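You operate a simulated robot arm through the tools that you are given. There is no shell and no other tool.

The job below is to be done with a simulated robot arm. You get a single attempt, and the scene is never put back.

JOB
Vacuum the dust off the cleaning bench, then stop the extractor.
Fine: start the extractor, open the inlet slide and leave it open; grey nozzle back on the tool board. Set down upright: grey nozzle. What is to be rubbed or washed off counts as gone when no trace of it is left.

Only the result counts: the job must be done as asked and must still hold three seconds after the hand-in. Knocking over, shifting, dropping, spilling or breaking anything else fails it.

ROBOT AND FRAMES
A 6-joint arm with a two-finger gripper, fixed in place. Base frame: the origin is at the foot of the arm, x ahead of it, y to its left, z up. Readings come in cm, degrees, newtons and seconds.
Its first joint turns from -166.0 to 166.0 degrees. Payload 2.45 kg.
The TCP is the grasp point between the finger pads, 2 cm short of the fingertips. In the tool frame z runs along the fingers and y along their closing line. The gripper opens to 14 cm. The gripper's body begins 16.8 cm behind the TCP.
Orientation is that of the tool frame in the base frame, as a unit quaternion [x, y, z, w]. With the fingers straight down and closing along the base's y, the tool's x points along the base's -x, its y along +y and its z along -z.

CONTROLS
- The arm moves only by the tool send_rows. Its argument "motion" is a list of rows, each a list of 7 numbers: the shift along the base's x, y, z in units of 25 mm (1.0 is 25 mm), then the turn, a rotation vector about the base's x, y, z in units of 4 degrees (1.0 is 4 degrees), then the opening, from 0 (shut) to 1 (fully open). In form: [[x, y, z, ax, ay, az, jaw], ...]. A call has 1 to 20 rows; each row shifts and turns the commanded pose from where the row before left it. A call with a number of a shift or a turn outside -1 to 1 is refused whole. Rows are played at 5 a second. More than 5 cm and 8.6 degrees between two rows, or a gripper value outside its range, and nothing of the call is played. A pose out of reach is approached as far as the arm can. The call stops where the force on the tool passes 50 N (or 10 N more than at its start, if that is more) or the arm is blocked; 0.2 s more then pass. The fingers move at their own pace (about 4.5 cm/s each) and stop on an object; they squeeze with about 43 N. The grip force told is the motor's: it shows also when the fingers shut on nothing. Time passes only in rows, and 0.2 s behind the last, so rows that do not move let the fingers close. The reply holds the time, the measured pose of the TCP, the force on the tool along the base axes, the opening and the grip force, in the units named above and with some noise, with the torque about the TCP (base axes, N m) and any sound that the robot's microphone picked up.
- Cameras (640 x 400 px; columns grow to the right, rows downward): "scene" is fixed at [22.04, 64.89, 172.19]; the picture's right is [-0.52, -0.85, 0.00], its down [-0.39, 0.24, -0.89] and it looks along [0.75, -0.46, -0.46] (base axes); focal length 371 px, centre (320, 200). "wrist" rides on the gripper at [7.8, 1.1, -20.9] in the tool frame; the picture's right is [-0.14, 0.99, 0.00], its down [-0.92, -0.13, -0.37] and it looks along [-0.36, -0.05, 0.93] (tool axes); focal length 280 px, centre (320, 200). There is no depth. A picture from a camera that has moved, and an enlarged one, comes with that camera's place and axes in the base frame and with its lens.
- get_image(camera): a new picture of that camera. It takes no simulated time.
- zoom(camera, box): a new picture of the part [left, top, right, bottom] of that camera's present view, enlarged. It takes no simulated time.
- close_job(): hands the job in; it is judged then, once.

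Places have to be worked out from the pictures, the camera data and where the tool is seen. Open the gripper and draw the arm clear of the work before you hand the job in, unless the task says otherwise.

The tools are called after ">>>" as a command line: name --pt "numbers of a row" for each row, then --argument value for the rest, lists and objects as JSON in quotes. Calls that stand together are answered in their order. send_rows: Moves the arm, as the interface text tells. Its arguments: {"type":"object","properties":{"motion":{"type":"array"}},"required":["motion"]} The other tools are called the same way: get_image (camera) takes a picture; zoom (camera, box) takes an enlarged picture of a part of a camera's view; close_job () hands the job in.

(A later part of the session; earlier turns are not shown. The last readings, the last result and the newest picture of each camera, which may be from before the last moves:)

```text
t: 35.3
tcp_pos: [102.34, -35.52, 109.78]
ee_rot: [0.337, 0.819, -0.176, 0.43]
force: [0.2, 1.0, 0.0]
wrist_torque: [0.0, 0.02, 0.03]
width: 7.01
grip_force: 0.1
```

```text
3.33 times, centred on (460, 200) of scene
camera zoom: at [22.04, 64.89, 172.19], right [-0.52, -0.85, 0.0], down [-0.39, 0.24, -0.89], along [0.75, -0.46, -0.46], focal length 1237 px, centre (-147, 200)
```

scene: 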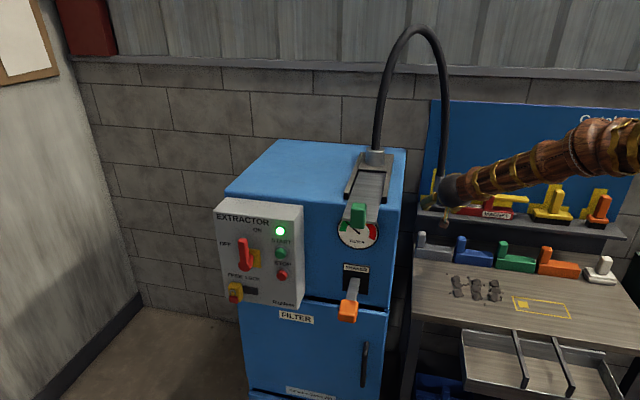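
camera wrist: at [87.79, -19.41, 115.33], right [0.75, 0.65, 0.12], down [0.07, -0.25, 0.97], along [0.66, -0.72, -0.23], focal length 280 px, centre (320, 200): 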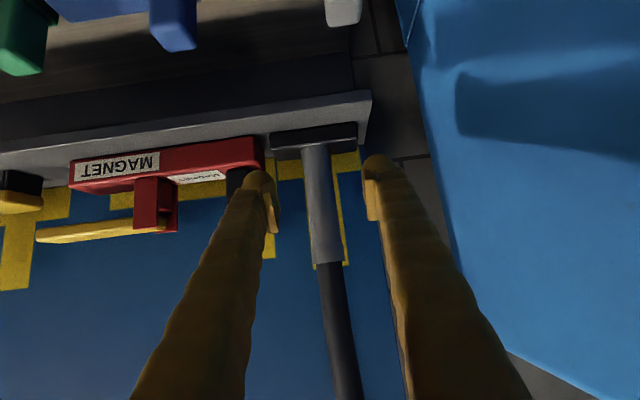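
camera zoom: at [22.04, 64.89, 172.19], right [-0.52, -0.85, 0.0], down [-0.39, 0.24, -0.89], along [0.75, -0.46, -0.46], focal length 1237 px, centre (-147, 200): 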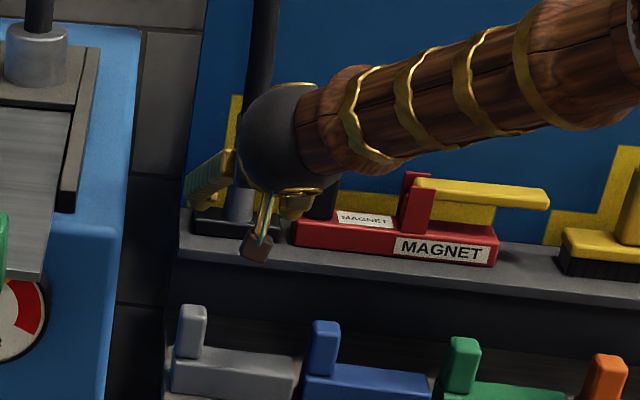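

Scale change suggests the tube is around A≈108–110. Zooming for finer measurement before the next step.

>>> zoom --camera "wrist" --box '[250, 90, 410, 290]'

>>> send_rows --pt "0.566 -0.566 0 0 0 0 0.5" --pt "0.566 -0.566 0 0 0 0 0.5"

>>> zoom --camera "wrist" --box '[250, 90, 410, 290]'

```text
2.00 times, centred on (330, 190) of wrist
camera zoom: at [87.79, -19.41, 115.33], right [0.75, 0.65, 0.12], down [0.07, -0.25, 0.97], along [0.66, -0.72, -0.23], focal length 561 px, centre (300, 220)
```

zoom: 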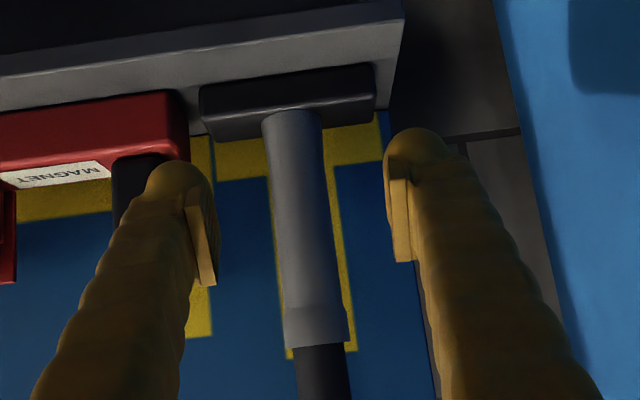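

```text
t: 35.9
tcp_pos: [105.04, -38.37, 109.77]
ee_rot: [0.337, 0.819, -0.176, 0.43]
force: [-0.2, -0.1, 0.2]
wrist_torque: [0.01, 0.03, 0.02]
width: 6.98
grip_force: 0.2
```

```text
2.00 times, centred on (330, 190) of wrist
camera zoom: at [90.55, -22.27, 115.26], right [0.75, 0.65, 0.11], down [0.07, -0.25, 0.97], along [0.66, -0.72, -0.23], focal length 561 px, centre (300, 220)
```

zoom: 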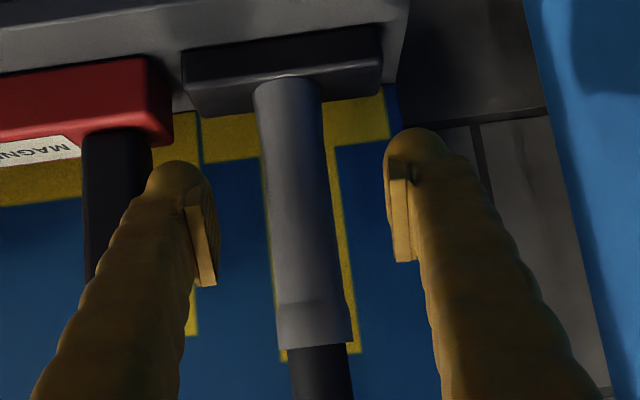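

Combined rays put the tube axis at A≈106.3, U≈47.1; TCP is at A=101.4, U=47.1. Advancing 4.7 cm more and closing.

>>> send_rows --pt "0.44 -0.44 0 0 0 0 0.5" --pt "0.44 -0.44 0 0 0 0 0.5" --pt "0.44 -0.44 0 0 0 0 0.5"

>>> get_image --camera "wrist"

>>> zoom --camera "scene" --box '[400, 140, 520, 260]'

```text
t: 36.7
tcp_pos: [108.44, -41.69, 109.93]
ee_rot: [0.336, 0.819, -0.175, 0.43]
force: [0.2, -0.7, -0.3]
wrist_torque: [0.0, 0.01, -0.02]
width: 7.03
grip_force: 0.1
```

```text
taken
camera wrist: at [93.88, -25.58, 115.41], right [0.75, 0.65, 0.11], down [0.07, -0.25, 0.97], along [0.66, -0.72, -0.23], focal length 280 px, centre (320, 200)
```

wrist: 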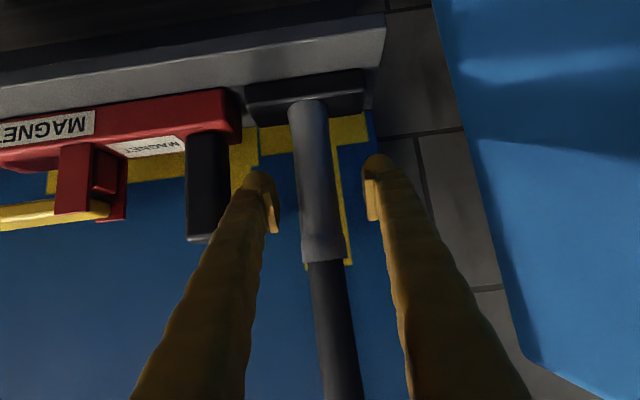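

```text
3.33 times, centred on (460, 200) of scene
camera zoom: at [22.04, 64.89, 172.19], right [-0.52, -0.85, 0.0], down [-0.39, 0.24, -0.89], along [0.75, -0.46, -0.46], focal length 1237 px, centre (-147, 200)
```

zoom: 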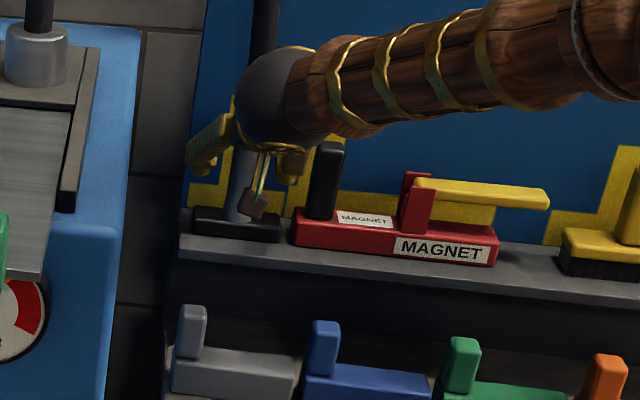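

Better rays give the tube axis at A≈107.3; TCP is at 106.15. I go 1 cm deeper, then close.

>>> send_rows --pt "0.14 -0.14 0 0 0 0 0.5" --pt "0.14 -0.14 0 0 0 0 0.5" --pt "0 0 0 0 0 0 0.3" --pt "0 0 0 0 0 0 0.2" --pt "0 0 0 0 0 0 0" --pt "0 0 0 0 0 0 0" --pt "0 0 0 0 0 0 0"

>>> get_image --camera "wrist"

```text
t: 38.3
tcp_pos: [109.08, -42.38, 109.9]
ee_rot: [0.337, 0.82, -0.176, 0.429]
force: [0.2, 0.8, -0.5]
wrist_torque: [-0.14, 0.05, 0.03]
width: 3.16
grip_force: 42.8
```

```text
taken
camera wrist: at [94.62, -26.29, 115.38], right [0.75, 0.65, 0.11], down [0.07, -0.25, 0.97], along [0.66, -0.72, -0.23], focal length 280 px, centre (320, 200)
```

wrist: 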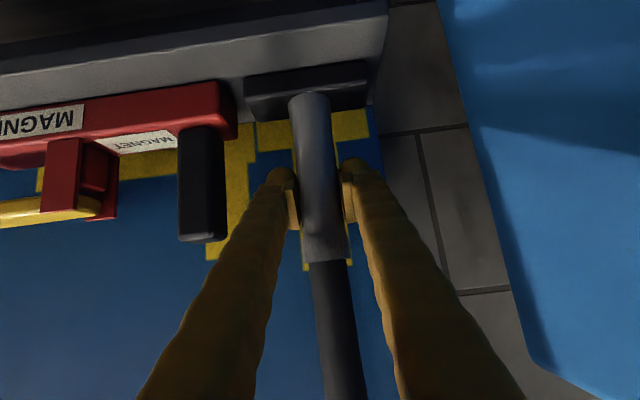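

The tube is gripped at width 3.16 with almost no side force. Return pose noted: (109.08, -42.38, 109.90). Lifting straight up.

>>> send_rows --pt "0 0 0.2 0 0 0 0" --pt "0 0 0.4 0 0 0 0" --pt "0 0 0.4 0 0 0 0" --pt "0 0 0.4 0 0 0 0"

>>> get_image --camera "wrist"

>>> get_image --camera "scene"

```text
t: 39.3
tcp_pos: [109.43, -42.38, 113.26]
ee_rot: [0.337, 0.819, -0.176, 0.429]
force: [0.0, 0.9, -1.1]
wrist_torque: [-0.05, 0.03, 0.01]
width: 3.14
grip_force: 43.0
```

```text
taken
camera wrist: at [94.7, -26.27, 118.85], right [0.75, 0.65, 0.11], down [0.07, -0.25, 0.97], along [0.66, -0.72, -0.23], focal length 280 px, centre (320, 200)
```

wrist: 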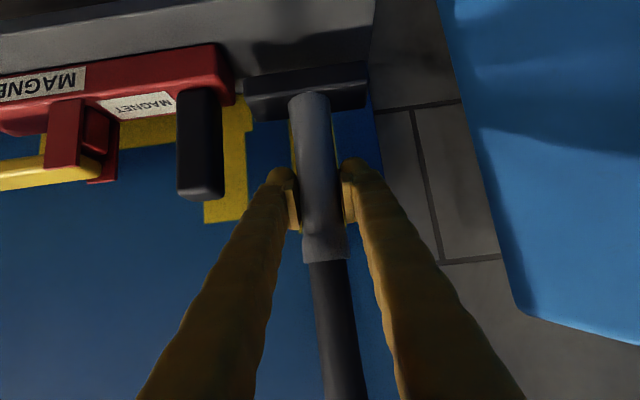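

```text
taken
```

scene: 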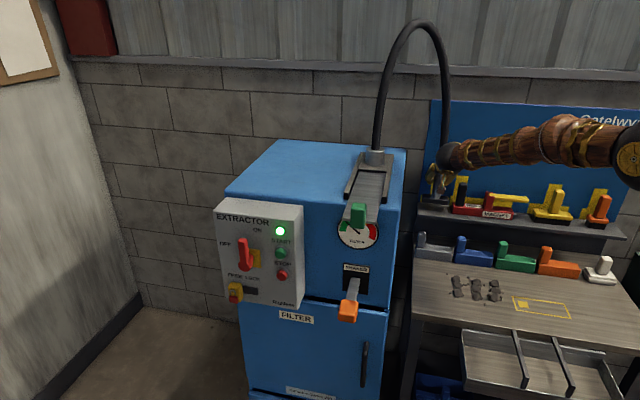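

Nozzle is clear of the shelf. Pull straight back 10 cm, then over toward the dust while staying high.

>>> send_rows --pt "-0.707 0.707 0 0 0 0 0" --pt "-0.707 0.707 0 0 0 0 0" --pt "-0.707 0.707 0 0 0 0 0" --pt "-0.707 0.707 0 0 0 0 0" --pt "-0.9 0 0 0 0 0 0" --pt "-0.9 0 0 0 0 0 0" --pt "-0.9 0 0 0 0 0 0" --pt "-0.9 0 0 0 0 0 0" --pt "-0.9 0 0 0 0 0 0" --pt "-0.9 0 0 0 0 0 0" --pt "-0.9 0 0 0 0 0 0" --pt "-0.9 0 0 0 0 0 0" --pt "-0.9 0 0 0 0 0 0" --pt "-0.9 0 0 0 0 0 0"

>>> get_image --camera "wrist"

>>> get_image --camera "scene"

```text
t: 42.3
tcp_pos: [79.69, -35.33, 113.3]
ee_rot: [0.336, 0.819, -0.175, 0.43]
force: [-0.4, 0.0, -1.4]
wrist_torque: [0.0, 0.0, 0.0]
width: 3.14
grip_force: 43.3
```

```text
taken
camera wrist: at [65.07, -19.21, 118.86], right [0.75, 0.65, 0.11], down [0.07, -0.25, 0.97], along [0.66, -0.72, -0.23], focal length 280 px, centre (320, 200)
```

wrist: 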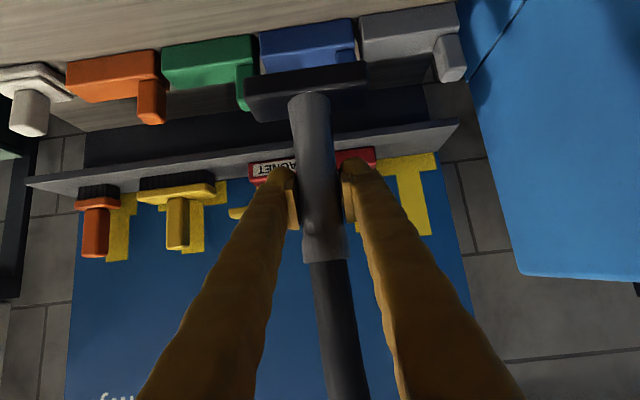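

```text
taken
```

scene: 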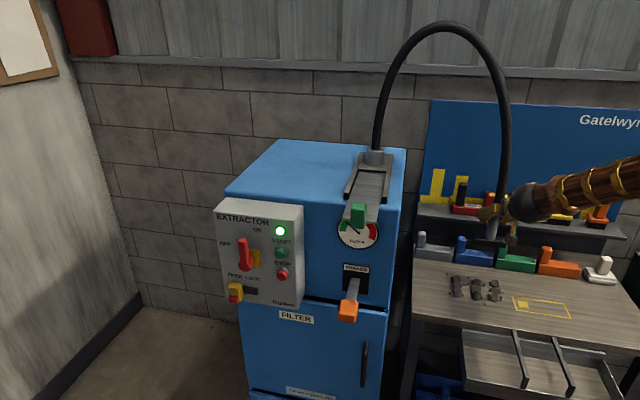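

Hose follows fine. I lower toward the bench and compare foot and dust in the scene view.

>>> send_rows --pt "0 0 -0.8 0 0 0 0" --pt "0 0 -0.8 0 0 0 0" --pt "0 0 -0.8 0 0 0 0" --pt "0 0 -0.8 0 0 0 0" --pt "0 0 -0.8 0 0 0 0"

>>> zoom --camera "scene" --box '[400, 180, 560, 340]'

>>> get_image --camera "wrist"

```text
t: 43.5
tcp_pos: [79.55, -35.33, 103.38]
ee_rot: [0.337, 0.82, -0.175, 0.429]
force: [-0.1, 0.6, -1.6]
wrist_torque: [-0.02, 0.03, -0.04]
width: 3.15
grip_force: 43.0
```

```text
2.50 times, centred on (480, 260) of scene
camera zoom: at [22.04, 64.89, 172.19], right [-0.52, -0.85, 0.0], down [-0.39, 0.24, -0.89], along [0.75, -0.46, -0.46], focal length 928 px, centre (-80, 50)
```

zoom: 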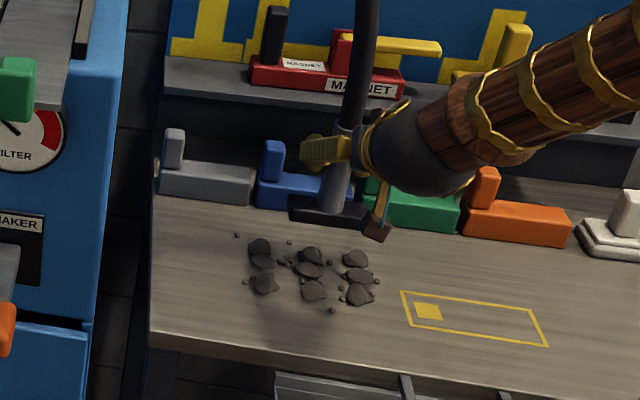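

```text
taken
camera wrist: at [65.04, -19.3, 108.92], right [0.75, 0.65, 0.11], down [0.07, -0.25, 0.97], along [0.66, -0.72, -0.23], focal length 280 px, centre (320, 200)
```

wrist: 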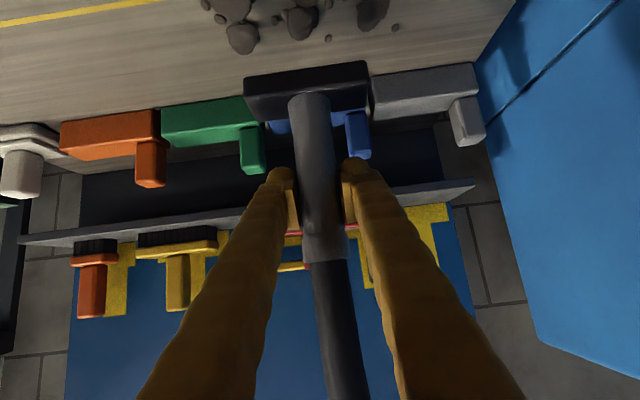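

Bench is near z≈85 and the dust spans about A 72–86, U 23–42. I'll find bench height first by gently touching down on a clear spot near U≈46.

>>> send_rows --pt "0.567 0.867 0 0 0 0 0" --pt "0.567 0.867 0 0 0 0 0" --pt "0.567 0.867 0 0 0 0 0" --pt "0.567 0.867 0 0 0 0 0" --pt "0.567 0.867 0 0 0 0 0" --pt "0.567 0.867 0 0 0 0 0" --pt "0 0 -0.5 0 0 0 0" --pt "0 0 -0.5 0 0 0 0" --pt "0 0 -0.5 0 0 0 0" --pt "0 0 -0.5 0 0 0 0"

>>> zoom --camera "scene" --box '[400, 180, 560, 340]'

>>> get_image --camera "wrist"

```text
t: 45.7
tcp_pos: [88.05, -22.26, 98.22]
ee_rot: [0.336, 0.819, -0.176, 0.43]
force: [0.5, 0.5, -1.0]
wrist_torque: [-0.01, -0.04, 0.0]
width: 3.14
grip_force: 43.1
```

```text
2.50 times, centred on (480, 260) of scene
camera zoom: at [22.04, 64.89, 172.19], right [-0.52, -0.85, 0.0], down [-0.39, 0.24, -0.89], along [0.75, -0.46, -0.46], focal length 928 px, centre (-80, 50)
```

zoom: 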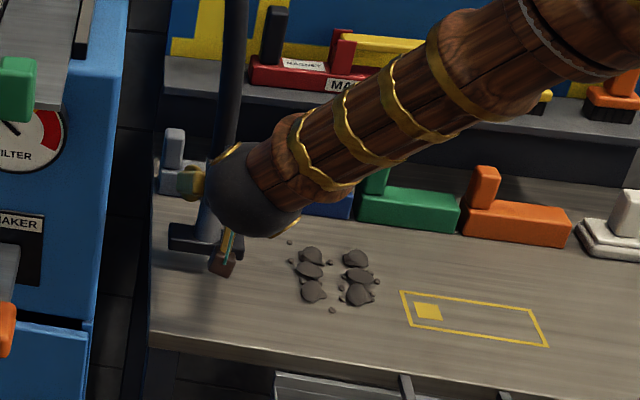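

```text
taken
camera wrist: at [73.44, -6.08, 103.79], right [0.75, 0.65, 0.11], down [0.07, -0.25, 0.97], along [0.66, -0.72, -0.23], focal length 280 px, centre (320, 200)
```

wrist: 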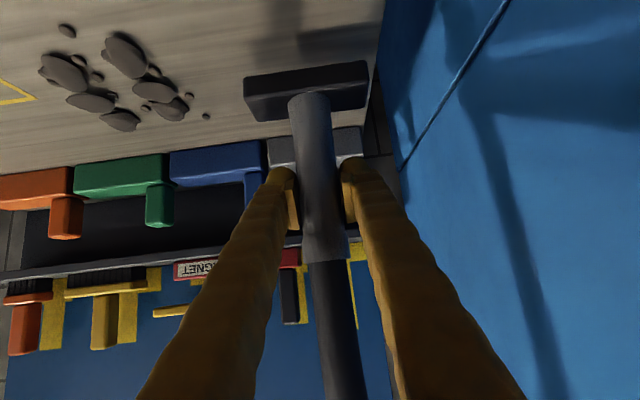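

One column of dust has already been sucked up with the foot a few cm above the bench. I sweep slowly across in -U at this height.

>>> send_rows --pt "-0.42 -0.42 0 0 0 0 0" --pt "-0.42 -0.42 0 0 0 0 0" --pt "-0.42 -0.42 0 0 0 0 0" --pt "-0.42 -0.42 0 0 0 0 0" --pt "-0.42 -0.42 0 0 0 0 0" --pt "-0.42 -0.42 0 0 0 0 0" --pt "-0.42 -0.42 0 0 0 0 0" --pt "-0.42 -0.42 0 0 0 0 0" --pt "-0.42 -0.42 0 0 0 0 0" --pt "-0.42 -0.42 0 0 0 0 0" --pt "-0.42 -0.42 0 0 0 0 0" --pt "-0.42 -0.42 0 0 0 0 0" --pt "-0.42 -0.42 0 0 0 0 0" --pt "-0.42 -0.42 0 0 0 0 0" --pt "-0.42 -0.42 0 0 0 0 0" --pt "-0.42 -0.42 0 0 0 0 0"

>>> zoom --camera "scene" --box '[400, 180, 560, 340]'

>>> get_image --camera "wrist"

```text
t: 49.1
tcp_pos: [71.23, -39.16, 98.38]
ee_rot: [0.336, 0.82, -0.176, 0.429]
force: [1.4, 0.1, -2.2]
wrist_torque: [0.0, -0.02, 0.02]
width: 3.15
grip_force: 43.7
```

```text
2.50 times, centred on (480, 260) of scene
camera zoom: at [22.04, 64.89, 172.19], right [-0.52, -0.85, 0.0], down [-0.39, 0.24, -0.89], along [0.75, -0.46, -0.46], focal length 928 px, centre (-80, 50)
```

zoom: 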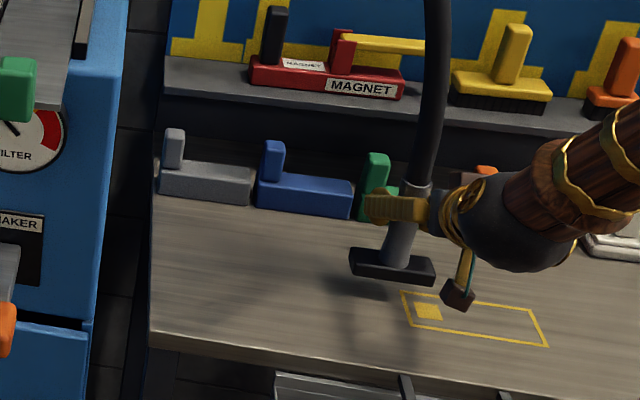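

```text
taken
camera wrist: at [56.74, -23.03, 103.9], right [0.75, 0.65, 0.11], down [0.07, -0.25, 0.97], along [0.66, -0.72, -0.23], focal length 280 px, centre (320, 200)
```

wrist: 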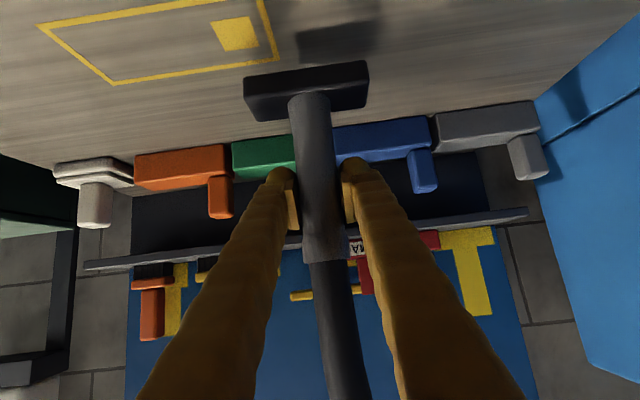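

The clumps all look gone. I zoom tighter to check for leftover traces.

>>> zoom --camera "scene" --box '[430, 255, 520, 315]'

>>> zoom --camera "wrist" --box '[250, 0, 550, 150]'

>>> zoom --camera "scene" --box '[210, 190, 410, 330]'

```text
6.67 times, centred on (475, 285) of scene
camera zoom: at [22.04, 64.89, 172.19], right [-0.52, -0.85, 0.0], down [-0.39, 0.24, -0.89], along [0.75, -0.46, -0.46], focal length 2474 px, centre (-713, -367)
```

zoom: 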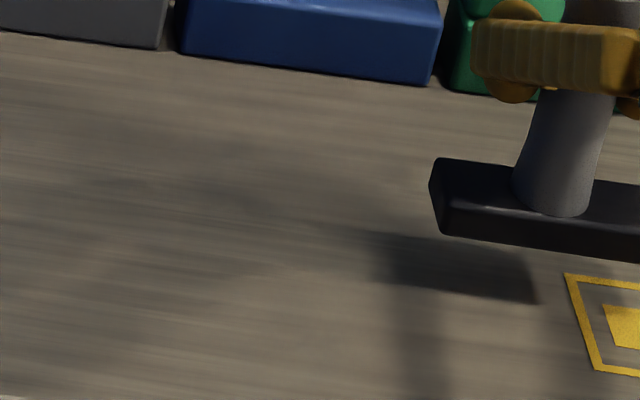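

```text
2.13 times, centred on (400, 75) of wrist
camera zoom: at [56.74, -23.03, 103.9], right [0.75, 0.65, 0.11], down [0.07, -0.25, 0.97], along [0.66, -0.72, -0.23], focal length 598 px, centre (149, 467)
```

zoom: 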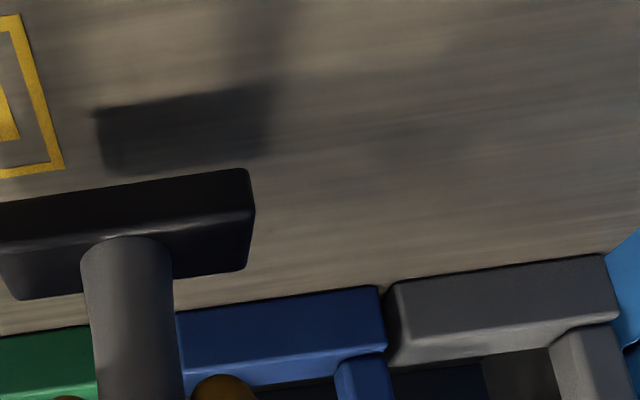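

```text
2.86 times, centred on (310, 260) of scene
camera zoom: at [22.04, 64.89, 172.19], right [-0.52, -0.85, 0.0], down [-0.39, 0.24, -0.89], along [0.75, -0.46, -0.46], focal length 1060 px, centre (349, 29)
```

zoom: 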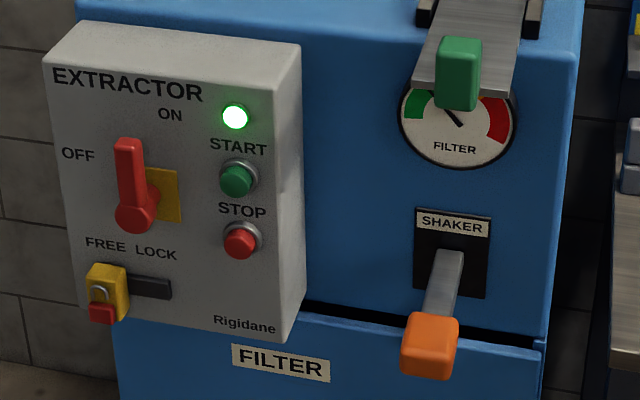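

Clumps are gone; faint dark smudges may only be shadows. To be safe I do another pass slightly lower and a bit further back.

>>> send_rows --pt "0.57 -0.57 -0.2 0 0 0 0" --pt "0.57 -0.57 -0.2 0 0 0 0" --pt "0.42 0.42 0 0 0 0 0" --pt "0.42 0.42 0 0 0 0 0" --pt "0.42 0.42 0 0 0 0 0" --pt "0.42 0.42 0 0 0 0 0" --pt "0.42 0.42 0 0 0 0 0" --pt "0.42 0.42 0 0 0 0 0" --pt "0.42 0.42 0 0 0 0 0" --pt "0.42 0.42 0 0 0 0 0" --pt "0.42 0.42 0 0 0 0 0" --pt "0.42 0.42 0 0 0 0 0" --pt "0.42 0.42 0 0 0 0 0" --pt "0.42 0.42 0 0 0 0 0" --pt "0.42 0.42 0 0 0 0 0" --pt "0.42 0.42 0 0 0 0 0"

>>> zoom --camera "scene" --box '[400, 180, 560, 340]'

>>> get_image --camera "wrist"

```text
t: 52.5
tcp_pos: [88.87, -27.32, 97.32]
ee_rot: [0.337, 0.819, -0.176, 0.429]
force: [-0.5, -0.4, -0.4]
wrist_torque: [-0.01, -0.03, -0.03]
width: 3.16
grip_force: 43.0
```

```text
2.50 times, centred on (480, 260) of scene
camera zoom: at [22.04, 64.89, 172.19], right [-0.52, -0.85, 0.0], down [-0.39, 0.24, -0.89], along [0.75, -0.46, -0.46], focal length 928 px, centre (-80, 50)
```

zoom: 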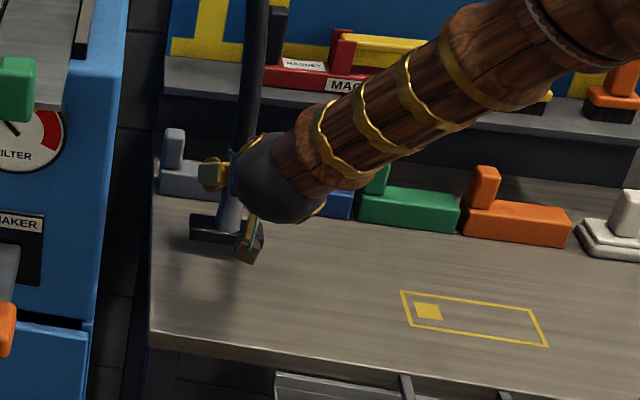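

```text
taken
camera wrist: at [74.27, -11.17, 102.82], right [0.75, 0.65, 0.11], down [0.07, -0.25, 0.97], along [0.66, -0.72, -0.23], focal length 280 px, centre (320, 200)
```

wrist: 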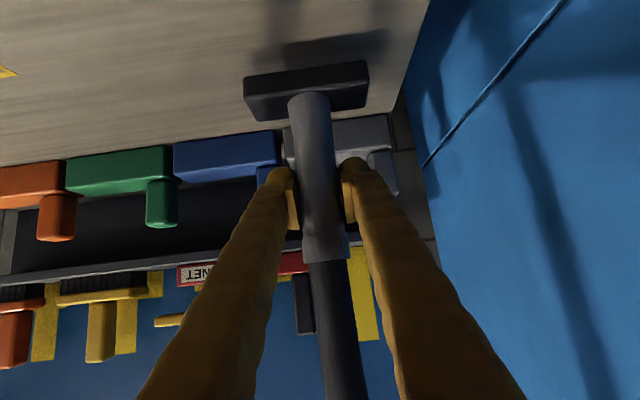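

The former dust area is clean and unshadowed now. One last pass nearer the front edge for safety.

>>> send_rows --pt "-0.66 0.66 0 0 0 0 0" --pt "-0.66 0.66 0 0 0 0 0" --pt "-0.66 0.66 0 0 0 0 0" --pt "-0.5 -0.5 0 0 0 0 0" --pt "-0.5 -0.5 0 0 0 0 0" --pt "-0.5 -0.5 0 0 0 0 0" --pt "-0.5 -0.5 0 0 0 0 0" --pt "-0.5 -0.5 0 0 0 0 0" --pt "-0.5 -0.5 0 0 0 0 0" --pt "-0.5 -0.5 0 0 0 0 0" --pt "-0.5 -0.5 0 0 0 0 0" --pt "-0.5 -0.5 0 0 0 0 0" --pt "-0.5 -0.5 0 0 0 0 0" --pt "0 0 1 0 0 0 0" --pt "0 0 1 0 0 0 0" --pt "0 0 1 0 0 0 0" --pt "0 0 1 0 0 0 0" --pt "0 0 1 0 0 0 0" --pt "0 0 1 0 0 0 0" --pt "0 0 0.6 0 0 0 0"

>>> get_image --camera "scene"

>>> zoom --camera "scene" --box '[400, 180, 560, 340]'

>>> get_image --camera "wrist"

```text
t: 56.7
tcp_pos: [71.21, -34.92, 113.76]
ee_rot: [0.336, 0.819, -0.175, 0.43]
force: [-0.1, 0.3, -0.6]
wrist_torque: [0.0, -0.02, -0.03]
width: 3.17
grip_force: 43.3
```

```text
taken
```

scene: 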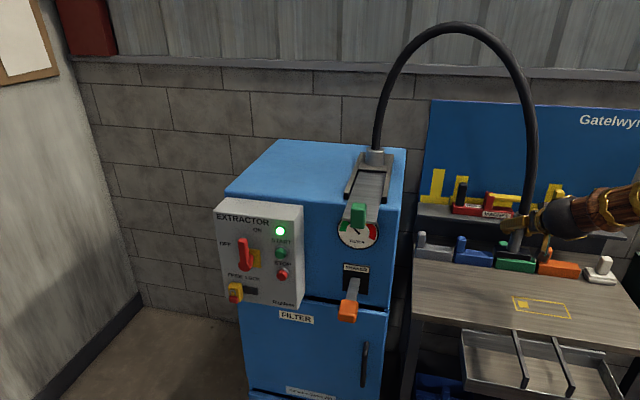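

```text
2.50 times, centred on (480, 260) of scene
camera zoom: at [22.04, 64.89, 172.19], right [-0.52, -0.85, 0.0], down [-0.39, 0.24, -0.89], along [0.75, -0.46, -0.46], focal length 928 px, centre (-80, 50)
```

zoom: 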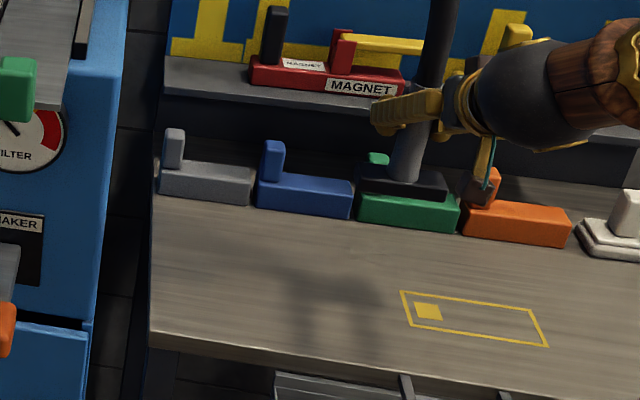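

```text
taken
camera wrist: at [56.71, -18.76, 119.31], right [0.75, 0.65, 0.11], down [0.07, -0.25, 0.97], along [0.66, -0.72, -0.23], focal length 280 px, centre (320, 200)
```

wrist: 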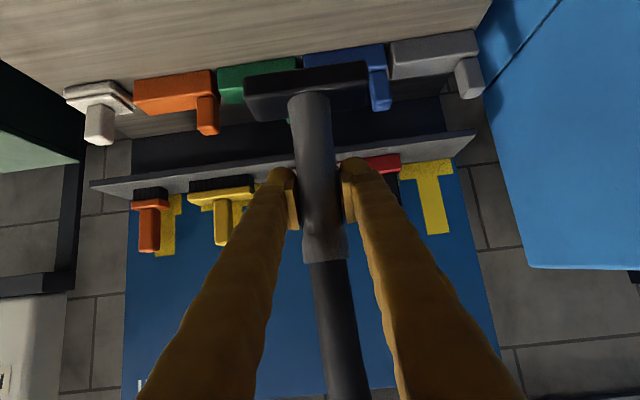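

Bench is spotless. I retrace the commanded moves exactly: first to 10 cm in front of the nozzle's place, 4 cm above its seat.

>>> send_rows --pt "0.9445 -0.01554 0 0 0 0 0" --pt "0.9445 -0.01554 0 0 0 0 0" --pt "0.9445 -0.01554 0 0 0 0 0" --pt "0.9445 -0.01554 0 0 0 0 0" --pt "0.9445 -0.01554 0 0 0 0 0" --pt "0.9445 -0.01554 0 0 0 0 0" --pt "0.9445 -0.01554 0 0 0 0 0" --pt "0.9445 -0.01554 0 0 0 0 0" --pt "0.9445 -0.01554 0 0 0 0 0" --pt "0.9445 -0.01554 0 0 0 0 0" --pt "0.9445 -0.01554 0 0 0 0 0" --pt "0.9445 -0.01554 0 0 0 0 0" --pt "0.9445 -0.01554 0 0 0 0 0" --pt "0.35 -0.35 0 0 0 0 0" --pt "0.45 -0.45 0 0 0 0 0" --pt "0.5 -0.5 0 0 0 0 0" --pt "0.5 -0.5 0 0 0 0 0" --pt "0.5 -0.5 0 0 0 0 0" --pt "0.328 -0.328 0 0 0 0 0" --pt "0.2 -0.2 0 0 0 0 0"

>>> get_image --camera "wrist"

>>> zoom --camera "scene" --box '[400, 140, 520, 260]'

```text
t: 60.9
tcp_pos: [109.3, -42.24, 113.74]
ee_rot: [0.337, 0.819, -0.176, 0.43]
force: [0.2, 0.3, -1.8]
wrist_torque: [0.01, 0.03, -0.01]
width: 3.15
grip_force: 43.1
```

```text
taken
camera wrist: at [94.65, -26.27, 119.29], right [0.75, 0.65, 0.11], down [0.07, -0.25, 0.97], along [0.66, -0.72, -0.23], focal length 280 px, centre (320, 200)
```

wrist: 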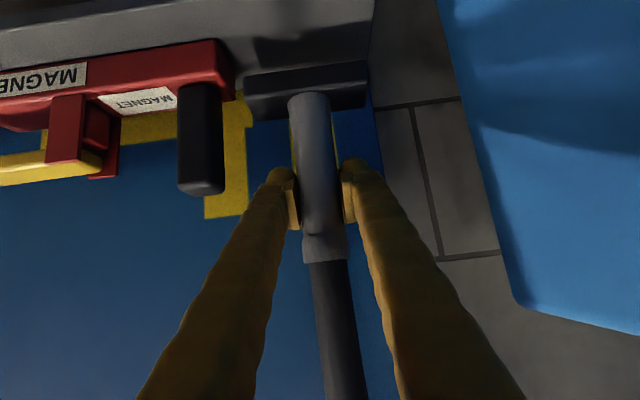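

```text
3.33 times, centred on (460, 200) of scene
camera zoom: at [22.04, 64.89, 172.19], right [-0.52, -0.85, 0.0], down [-0.39, 0.24, -0.89], along [0.75, -0.46, -0.46], focal length 1237 px, centre (-147, 200)
```

zoom: 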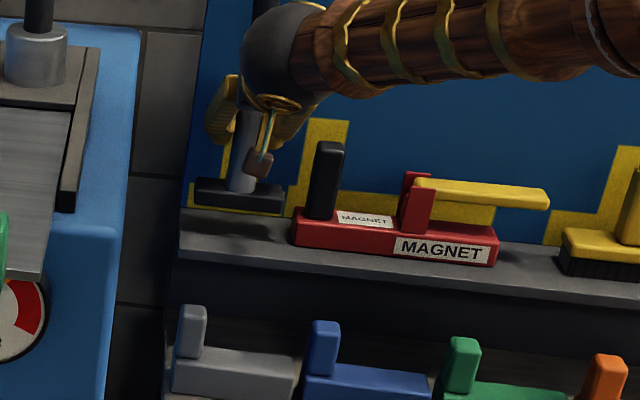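

Nozzle hangs right over its place on the shelf. Lowering, slowly at the end.

>>> send_rows --pt "0 0 -0.4 0 0 0 0" --pt "0 0 -0.4 0 0 0 0" --pt "0 0 -0.4 0 0 0 0" --pt "0 0 -0.2 0 0 0 0" --pt "0 0 -0.1 0 0 0 0" --pt "0 0 -0.06 0 0 0 0" --pt "0 0 0 0 0 0 0"

```text
t: 62.5
tcp_pos: [109.1, -42.3, 109.99]
ee_rot: [0.337, 0.819, -0.176, 0.429]
force: [-0.4, -0.9, -2.1]
wrist_torque: [-0.02, 0.01, 0.01]
width: 3.16
grip_force: 42.7
```

No contact sign yet; lowering the last millimetres gently.

>>> send_rows --pt "0 0 -0.04 0 0 0 0" --pt "0 0 0 0 0 0 0"

>>> get_image --camera "wrist"

>>> zoom --camera "scene" --box '[400, 140, 520, 260]'

```text
t: 63.1
tcp_pos: [109.2, -42.42, 109.82]
ee_rot: [0.337, 0.819, -0.176, 0.429]
force: [1.6, -1.1, 0.8]
wrist_torque: [-0.13, -0.09, 0.0]
width: 3.15
grip_force: 43.0
```

```text
taken
camera wrist: at [94.62, -26.26, 115.39], right [0.75, 0.65, 0.11], down [0.07, -0.25, 0.97], along [0.66, -0.72, -0.23], focal length 280 px, centre (320, 200)
```

wrist: 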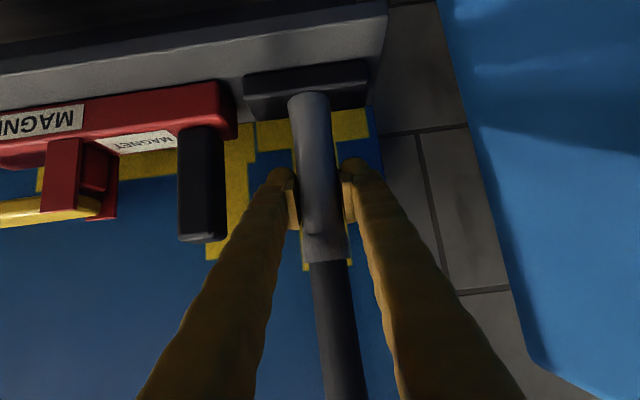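

```text
3.33 times, centred on (460, 200) of scene
camera zoom: at [22.04, 64.89, 172.19], right [-0.52, -0.85, 0.0], down [-0.39, 0.24, -0.89], along [0.75, -0.46, -0.46], focal length 1237 px, centre (-147, 200)
```

zoom: 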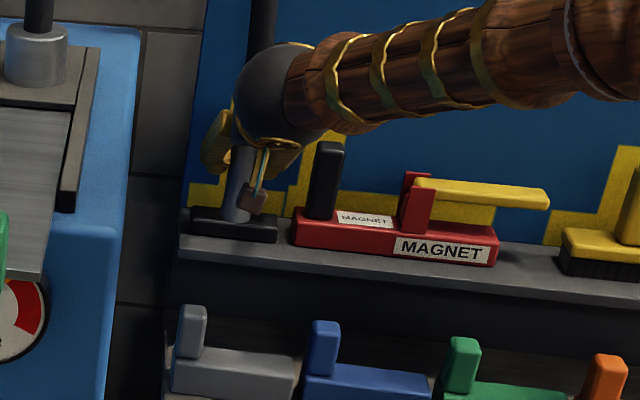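

Contact is felt (z force rose to +0.8 N) and the picture matches the original place. Opening the fingers and backing straight out.

>>> send_rows --pt "0 0 0 0 0 0 0.3" --pt "0 0 0 0 0 0 0.4" --pt "0 0 0 0 0 0 0.5" --pt "0 0 0 0 0 0 0.5" --pt "0 0 0 0 0 0 0.5" --pt "-0.3 0.3 0 0 0 0 0.5" --pt "-0.5 0.5 0 0 0 0 0.5" --pt "-0.6 0.6 0 0 0 0 0.5" --pt "-0.7 0.7 0 0 0 0 0.5" --pt "-0.7 0.7 0 0 0 0 0.5" --pt "-0.7 0.7 0 0 0 0 0.5"

>>> get_image --camera "wrist"

>>> zoom --camera "scene" --box '[400, 140, 520, 260]'

```text
t: 65.5
tcp_pos: [100.32, -33.73, 109.84]
ee_rot: [0.337, 0.819, -0.176, 0.43]
force: [1.0, 0.3, -0.5]
wrist_torque: [0.0, -0.03, -0.03]
width: 6.98
grip_force: 0.0
```

```text
taken
camera wrist: at [85.83, -17.63, 115.36], right [0.75, 0.65, 0.11], down [0.07, -0.25, 0.97], along [0.66, -0.72, -0.23], focal length 280 px, centre (320, 200)
```

wrist: 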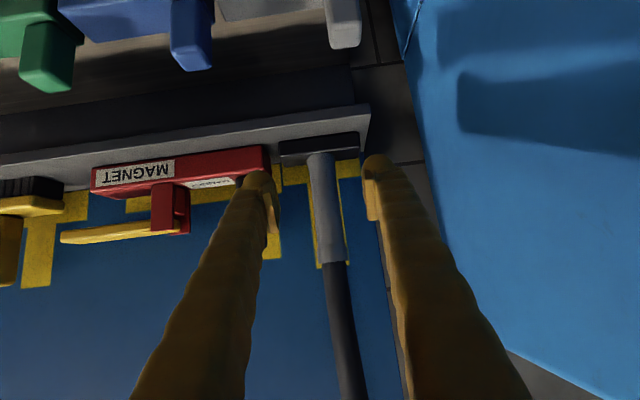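

```text
3.33 times, centred on (460, 200) of scene
camera zoom: at [22.04, 64.89, 172.19], right [-0.52, -0.85, 0.0], down [-0.39, 0.24, -0.89], along [0.75, -0.46, -0.46], focal length 1237 px, centre (-147, 200)
```

zoom: 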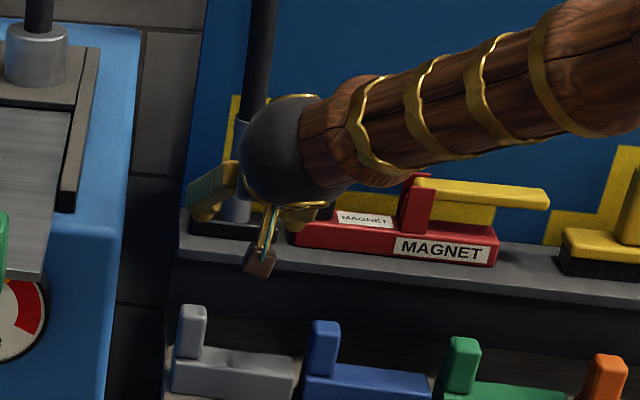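

Nozzle stands upright in its spot. Backing away from the bench area along the same line.

>>> send_rows --pt "-0.95 0.95 0 0 0 0 0.5" --pt "-0.95 0.95 0 0 0 0 0.5" --pt "-0.95 0.95 0 0 0 0 0.5" --pt "-0.95 0.95 0 0 0 0 0.5" --pt "-0.95 0.95 0 0 0 0 0.5" --pt "-0.95 0.95 0 0 0 0 0.5" --pt "-0.95 0.95 0 0 0 0 0.5" --pt "-0.95 0.95 0 0 0 0 0.5" --pt "-0.95 0.95 0 0 0 0 0.5" --pt "-0.95 0.95 0 0 0 0 0.5" --pt "-0.95 0.95 0 0 0 0 0.5" --pt "-0.95 0.95 0 0 0 0 0.5" --pt "-0.95 0.95 0 0 0 0 0.5" --pt "-0.95 0.95 0 0 0 0 0.5" --pt "-0.95 0.95 0 0 0 0 0.5" --pt "-0.95 0.95 0 0 0 0 0.5" --pt "-0.95 0.95 0 0 0 0 0.5" --pt "-0.95 0.95 0 0 0 0 0.5" --pt "-0.95 0.95 0 0 0 0 0.5"

>>> get_image --camera "scene"

```text
t: 69.5
tcp_pos: [55.21, 11.58, 109.51]
ee_rot: [0.337, 0.819, -0.176, 0.43]
force: [0.2, -0.2, 0.9]
wrist_torque: [0.0, 0.0, 0.01]
width: 7.0
grip_force: 0.0
```

```text
taken
```

scene: 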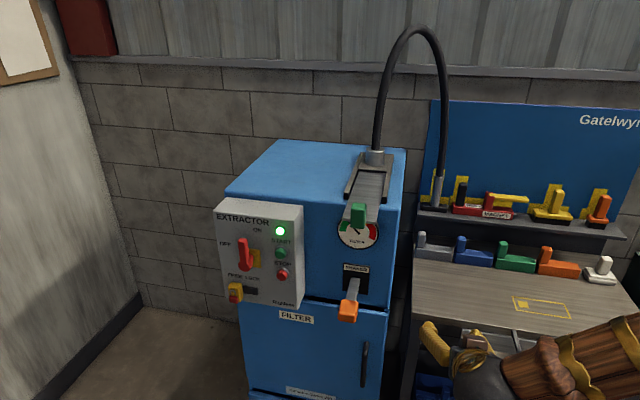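

Everything is in place; extractor lamp still lit. Moving across to the STOP button with the fingers shut, staying about 19 cm off the panel.

>>> send_rows --pt "0.823 0.972 -0.16 -0.436 -0.441 0 0" --pt "0.823 0.972 -0.16 -0.436 -0.441 0 0" --pt "0.823 0.972 -0.16 -0.436 -0.441 0 0" --pt "0.823 0.972 -0.16 -0.436 -0.441 0 0" --pt "0.823 0.972 -0.16 -0.436 -0.441 0 0" --pt "0.823 0.972 -0.16 -0.436 -0.441 0 0" --pt "0.823 0.972 -0.16 -0.436 -0.441 0 0" --pt "0.823 0.972 -0.16 -0.436 -0.441 0 0" --pt "0.823 0.972 -0.16 -0.436 -0.441 0 0" --pt "0.823 0.972 -0.16 -0.436 -0.441 0 0" --pt "0.823 0.972 -0.16 -0.436 -0.441 0 0" --pt "0.823 0.972 -0.16 -0.436 -0.441 0 0" --pt "0.823 0.972 -0.16 -0.436 -0.441 0 0" --pt "0.823 0.972 -0.16 -0.436 -0.441 0 0"

>>> get_image --camera "wrist"

```text
t: 72.5
tcp_pos: [84.03, 45.78, 104.18]
ee_rot: [0.269, 0.654, -0.268, 0.655]
force: [-0.5, -0.6, -0.5]
wrist_torque: [0.03, 0.05, -0.01]
width: 0.0
grip_force: 29.9
```

```text
taken
camera wrist: at [70.08, 61.38, 96.4], right [0.7, 0.7, 0.14], down [-0.35, 0.17, 0.92], along [0.63, -0.69, 0.37], focal length 280 px, centre (320, 200)
```

wrist: 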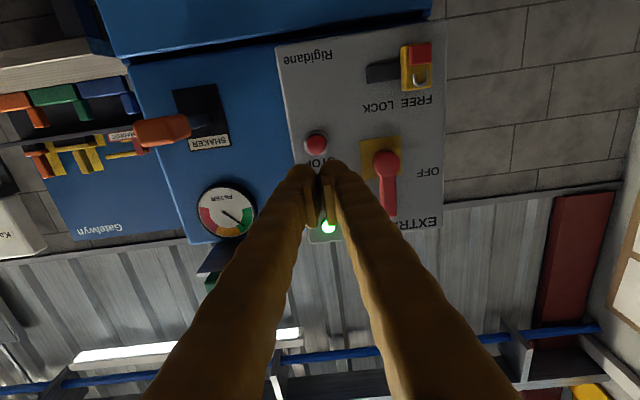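

STOP triangulates to (99.1, 30.5, 104.3), right on the tool axis. Advancing 17 cm, then pressing slowly.

>>> send_rows --pt "0.66 -0.7 0 0 0 0 0" --pt "0.68 -0.68 0 0 0 0 0" --pt "0.68 -0.68 0 0 0 0 0" --pt "0.68 -0.68 0 0 0 0 0" --pt "0.68 -0.68 0 0 0 0 0" --pt "0.68 -0.68 0 0 0 0 0" --pt "0.5 -0.5 0 0 0 0 0" --pt "0.2 -0.2 0 0 0 0 0" --pt "0.15 -0.15 0 0 0 0 0" --pt "0.1 -0.1 0 0 0 0 0" --pt "0.1 -0.1 0 0 0 0 0"

>>> get_image --camera "scene"

>>> get_image --camera "wrist"

```text
t: 74.9
tcp_pos: [96.86, 32.92, 104.18]
ee_rot: [0.268, 0.654, -0.269, 0.654]
force: [0.1, -0.7, -0.4]
wrist_torque: [-0.03, 0.02, -0.02]
width: 0.0
grip_force: 29.6
```

```text
taken
```

scene: 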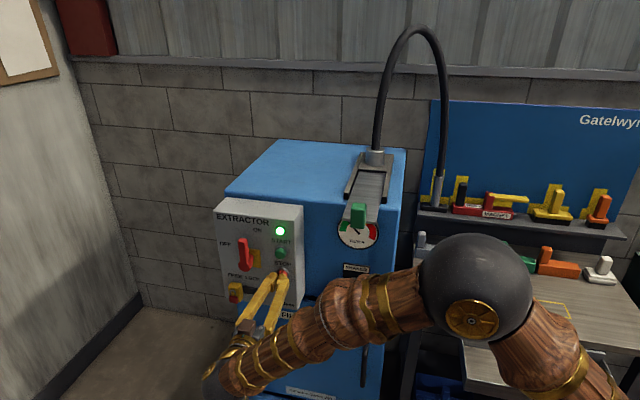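

```text
taken
camera wrist: at [82.77, 48.42, 96.53], right [0.7, 0.71, 0.14], down [-0.35, 0.17, 0.92], along [0.63, -0.69, 0.36], focal length 280 px, centre (320, 200)
```

wrist: 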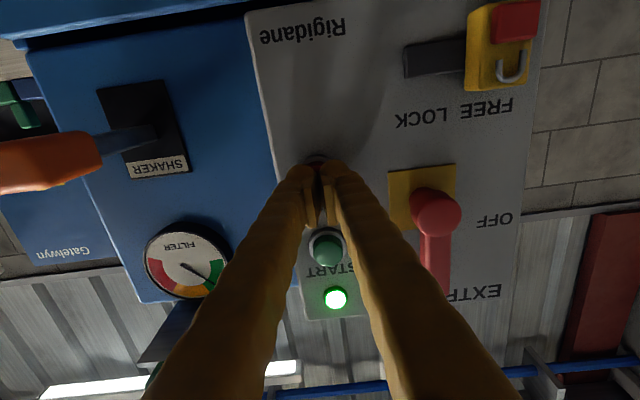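

No contact yet (A≈45.2 against 46.5 for the START press). Continuing in small steps.

>>> send_rows --pt "0.1 -0.1 0 0 0 0 0" --pt "0.1 -0.1 0 0 0 0 0" --pt "0.1 -0.1 0 0 0 0 0" --pt "0.05 -0.05 0 0 0 0 0"

>>> zoom --camera "scene" --box '[200, 180, 400, 330]'

```text
t: 75.9
tcp_pos: [97.61, 32.02, 104.37]
ee_rot: [0.269, 0.654, -0.268, 0.654]
force: [-2.9, 2.8, -1.3]
wrist_torque: [0.02, 0.01, -0.06]
width: 0.0
grip_force: 29.4
heard: click
```

```text
2.67 times, centred on (300, 255) of scene
camera zoom: at [22.04, 64.89, 172.19], right [-0.52, -0.85, 0.0], down [-0.39, 0.24, -0.89], along [0.75, -0.46, -0.46], focal length 990 px, centre (373, 53)
```

zoom: 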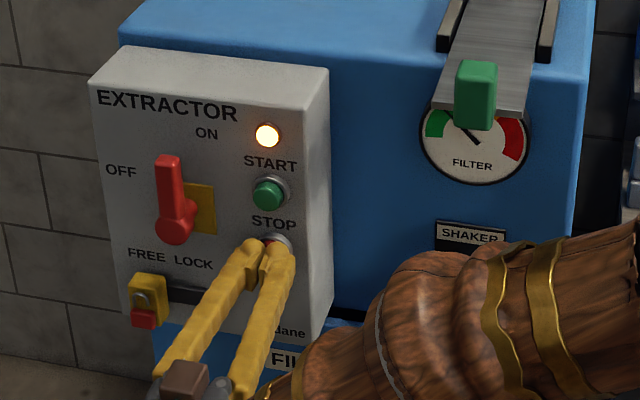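

A click, and the lamp turned amber, perhaps running down. I back off and see what it settles to.

>>> send_rows --pt "-0.7 0.7 0 0 0 0 0" --pt "-0.7 0.7 0 0 0 0 0" --pt "-0.7 0.7 0 0 0 0 0" --pt "-0.7 0.7 0 0 0 0 0" --pt "-0.7 0.7 0 0 0 0 0" --pt "-0.7 0.7 0 0 0 0 0" --pt "0 0 0 0 0 0 0.3" --pt "0 0 0 0 0 0 0.5"

>>> zoom --camera "scene" --box '[200, 180, 400, 330]'

>>> get_image --camera "wrist"

```text
t: 77.7
tcp_pos: [87.23, 42.44, 104.26]
ee_rot: [0.269, 0.654, -0.268, 0.654]
force: [-0.4, 0.3, -0.7]
wrist_torque: [0.0, -0.02, 0.02]
width: 5.05
grip_force: 0.1
```

```text
2.67 times, centred on (300, 255) of scene
camera zoom: at [22.04, 64.89, 172.19], right [-0.52, -0.85, 0.0], down [-0.39, 0.24, -0.89], along [0.75, -0.46, -0.46], focal length 990 px, centre (373, 53)
```

zoom: 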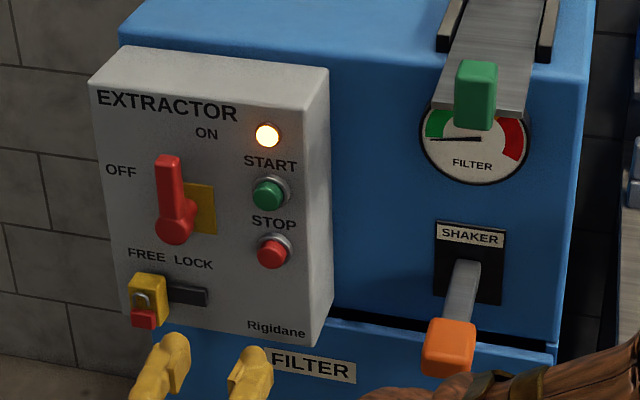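

```text
taken
camera wrist: at [73.07, 57.96, 96.57], right [0.7, 0.71, 0.14], down [-0.35, 0.17, 0.92], along [0.63, -0.69, 0.36], focal length 280 px, centre (320, 200)
```

wrist: 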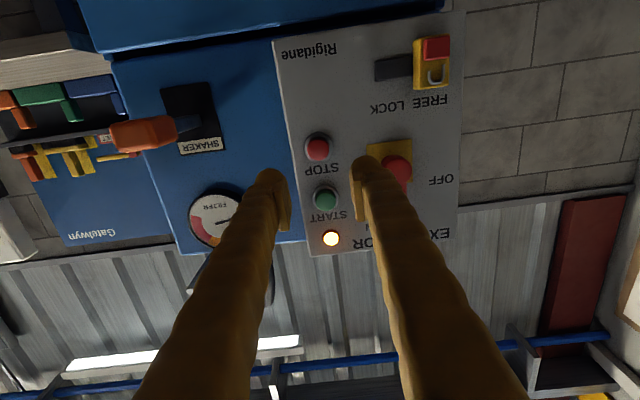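

The gauge needle has fallen back, but the lamp is still amber. I draw further back and wait to see if it goes dark.

>>> send_rows --pt "-0.9 0.5 0.5 0 0 0 0.5" --pt "-0.9 0.3 0.5 0 0 0 0.5" --pt "-0.9 0 0.5 0 0 0 0.5" --pt "-0.9 0 0.5 0 0 0 0.5" --pt "-0.9 0 0.5 0 0 0 0.5" --pt "-0.9 0 0.5 0 0 0 0.5" --pt "0 0 0 0 0 0 0.5" --pt "0 0 0 0 0 0 0.5" --pt "0 0 0 0 0 0 0.5" --pt "0 0 0 0 0 0 0.5" --pt "0 0 0 0 0 0 0.5" --pt "0 0 0 0 0 0 0.5" --pt "0 0 0 0 0 0 0.5" --pt "0 0 0 0 0 0 0.5" --pt "0 0 0 0 0 0 0.5" --pt "0 0 0 0 0 0 0.5" --pt "0 0 0 0 0 0 0.5" --pt "0 0 0 0 0 0 0.5" --pt "0 0 0 0 0 0 0.5" --pt "0 0 0 0 0 0 0.5"

>>> get_image --camera "scene"

>>> zoom --camera "scene" --box '[200, 180, 400, 330]'

```text
t: 81.9
tcp_pos: [73.7, 44.73, 111.75]
ee_rot: [0.269, 0.654, -0.268, 0.654]
force: [0.5, -0.8, 0.6]
wrist_torque: [0.01, 0.01, 0.0]
width: 6.99
grip_force: 0.2
```

```text
taken
```

scene: 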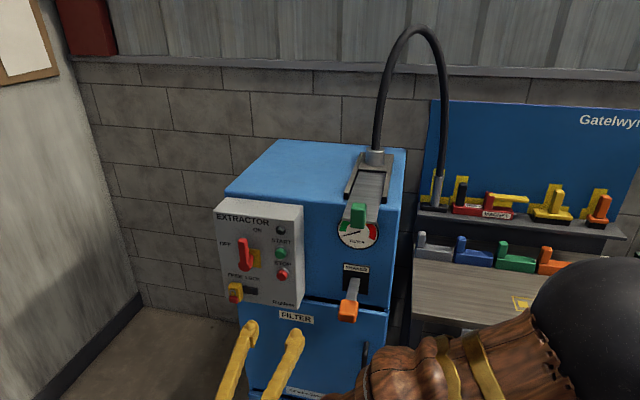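

```text
2.67 times, centred on (300, 255) of scene
camera zoom: at [22.04, 64.89, 172.19], right [-0.52, -0.85, 0.0], down [-0.39, 0.24, -0.89], along [0.75, -0.46, -0.46], focal length 990 px, centre (373, 53)
```

zoom: 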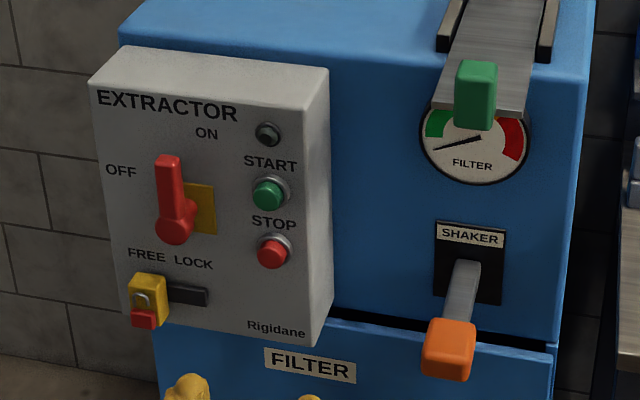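

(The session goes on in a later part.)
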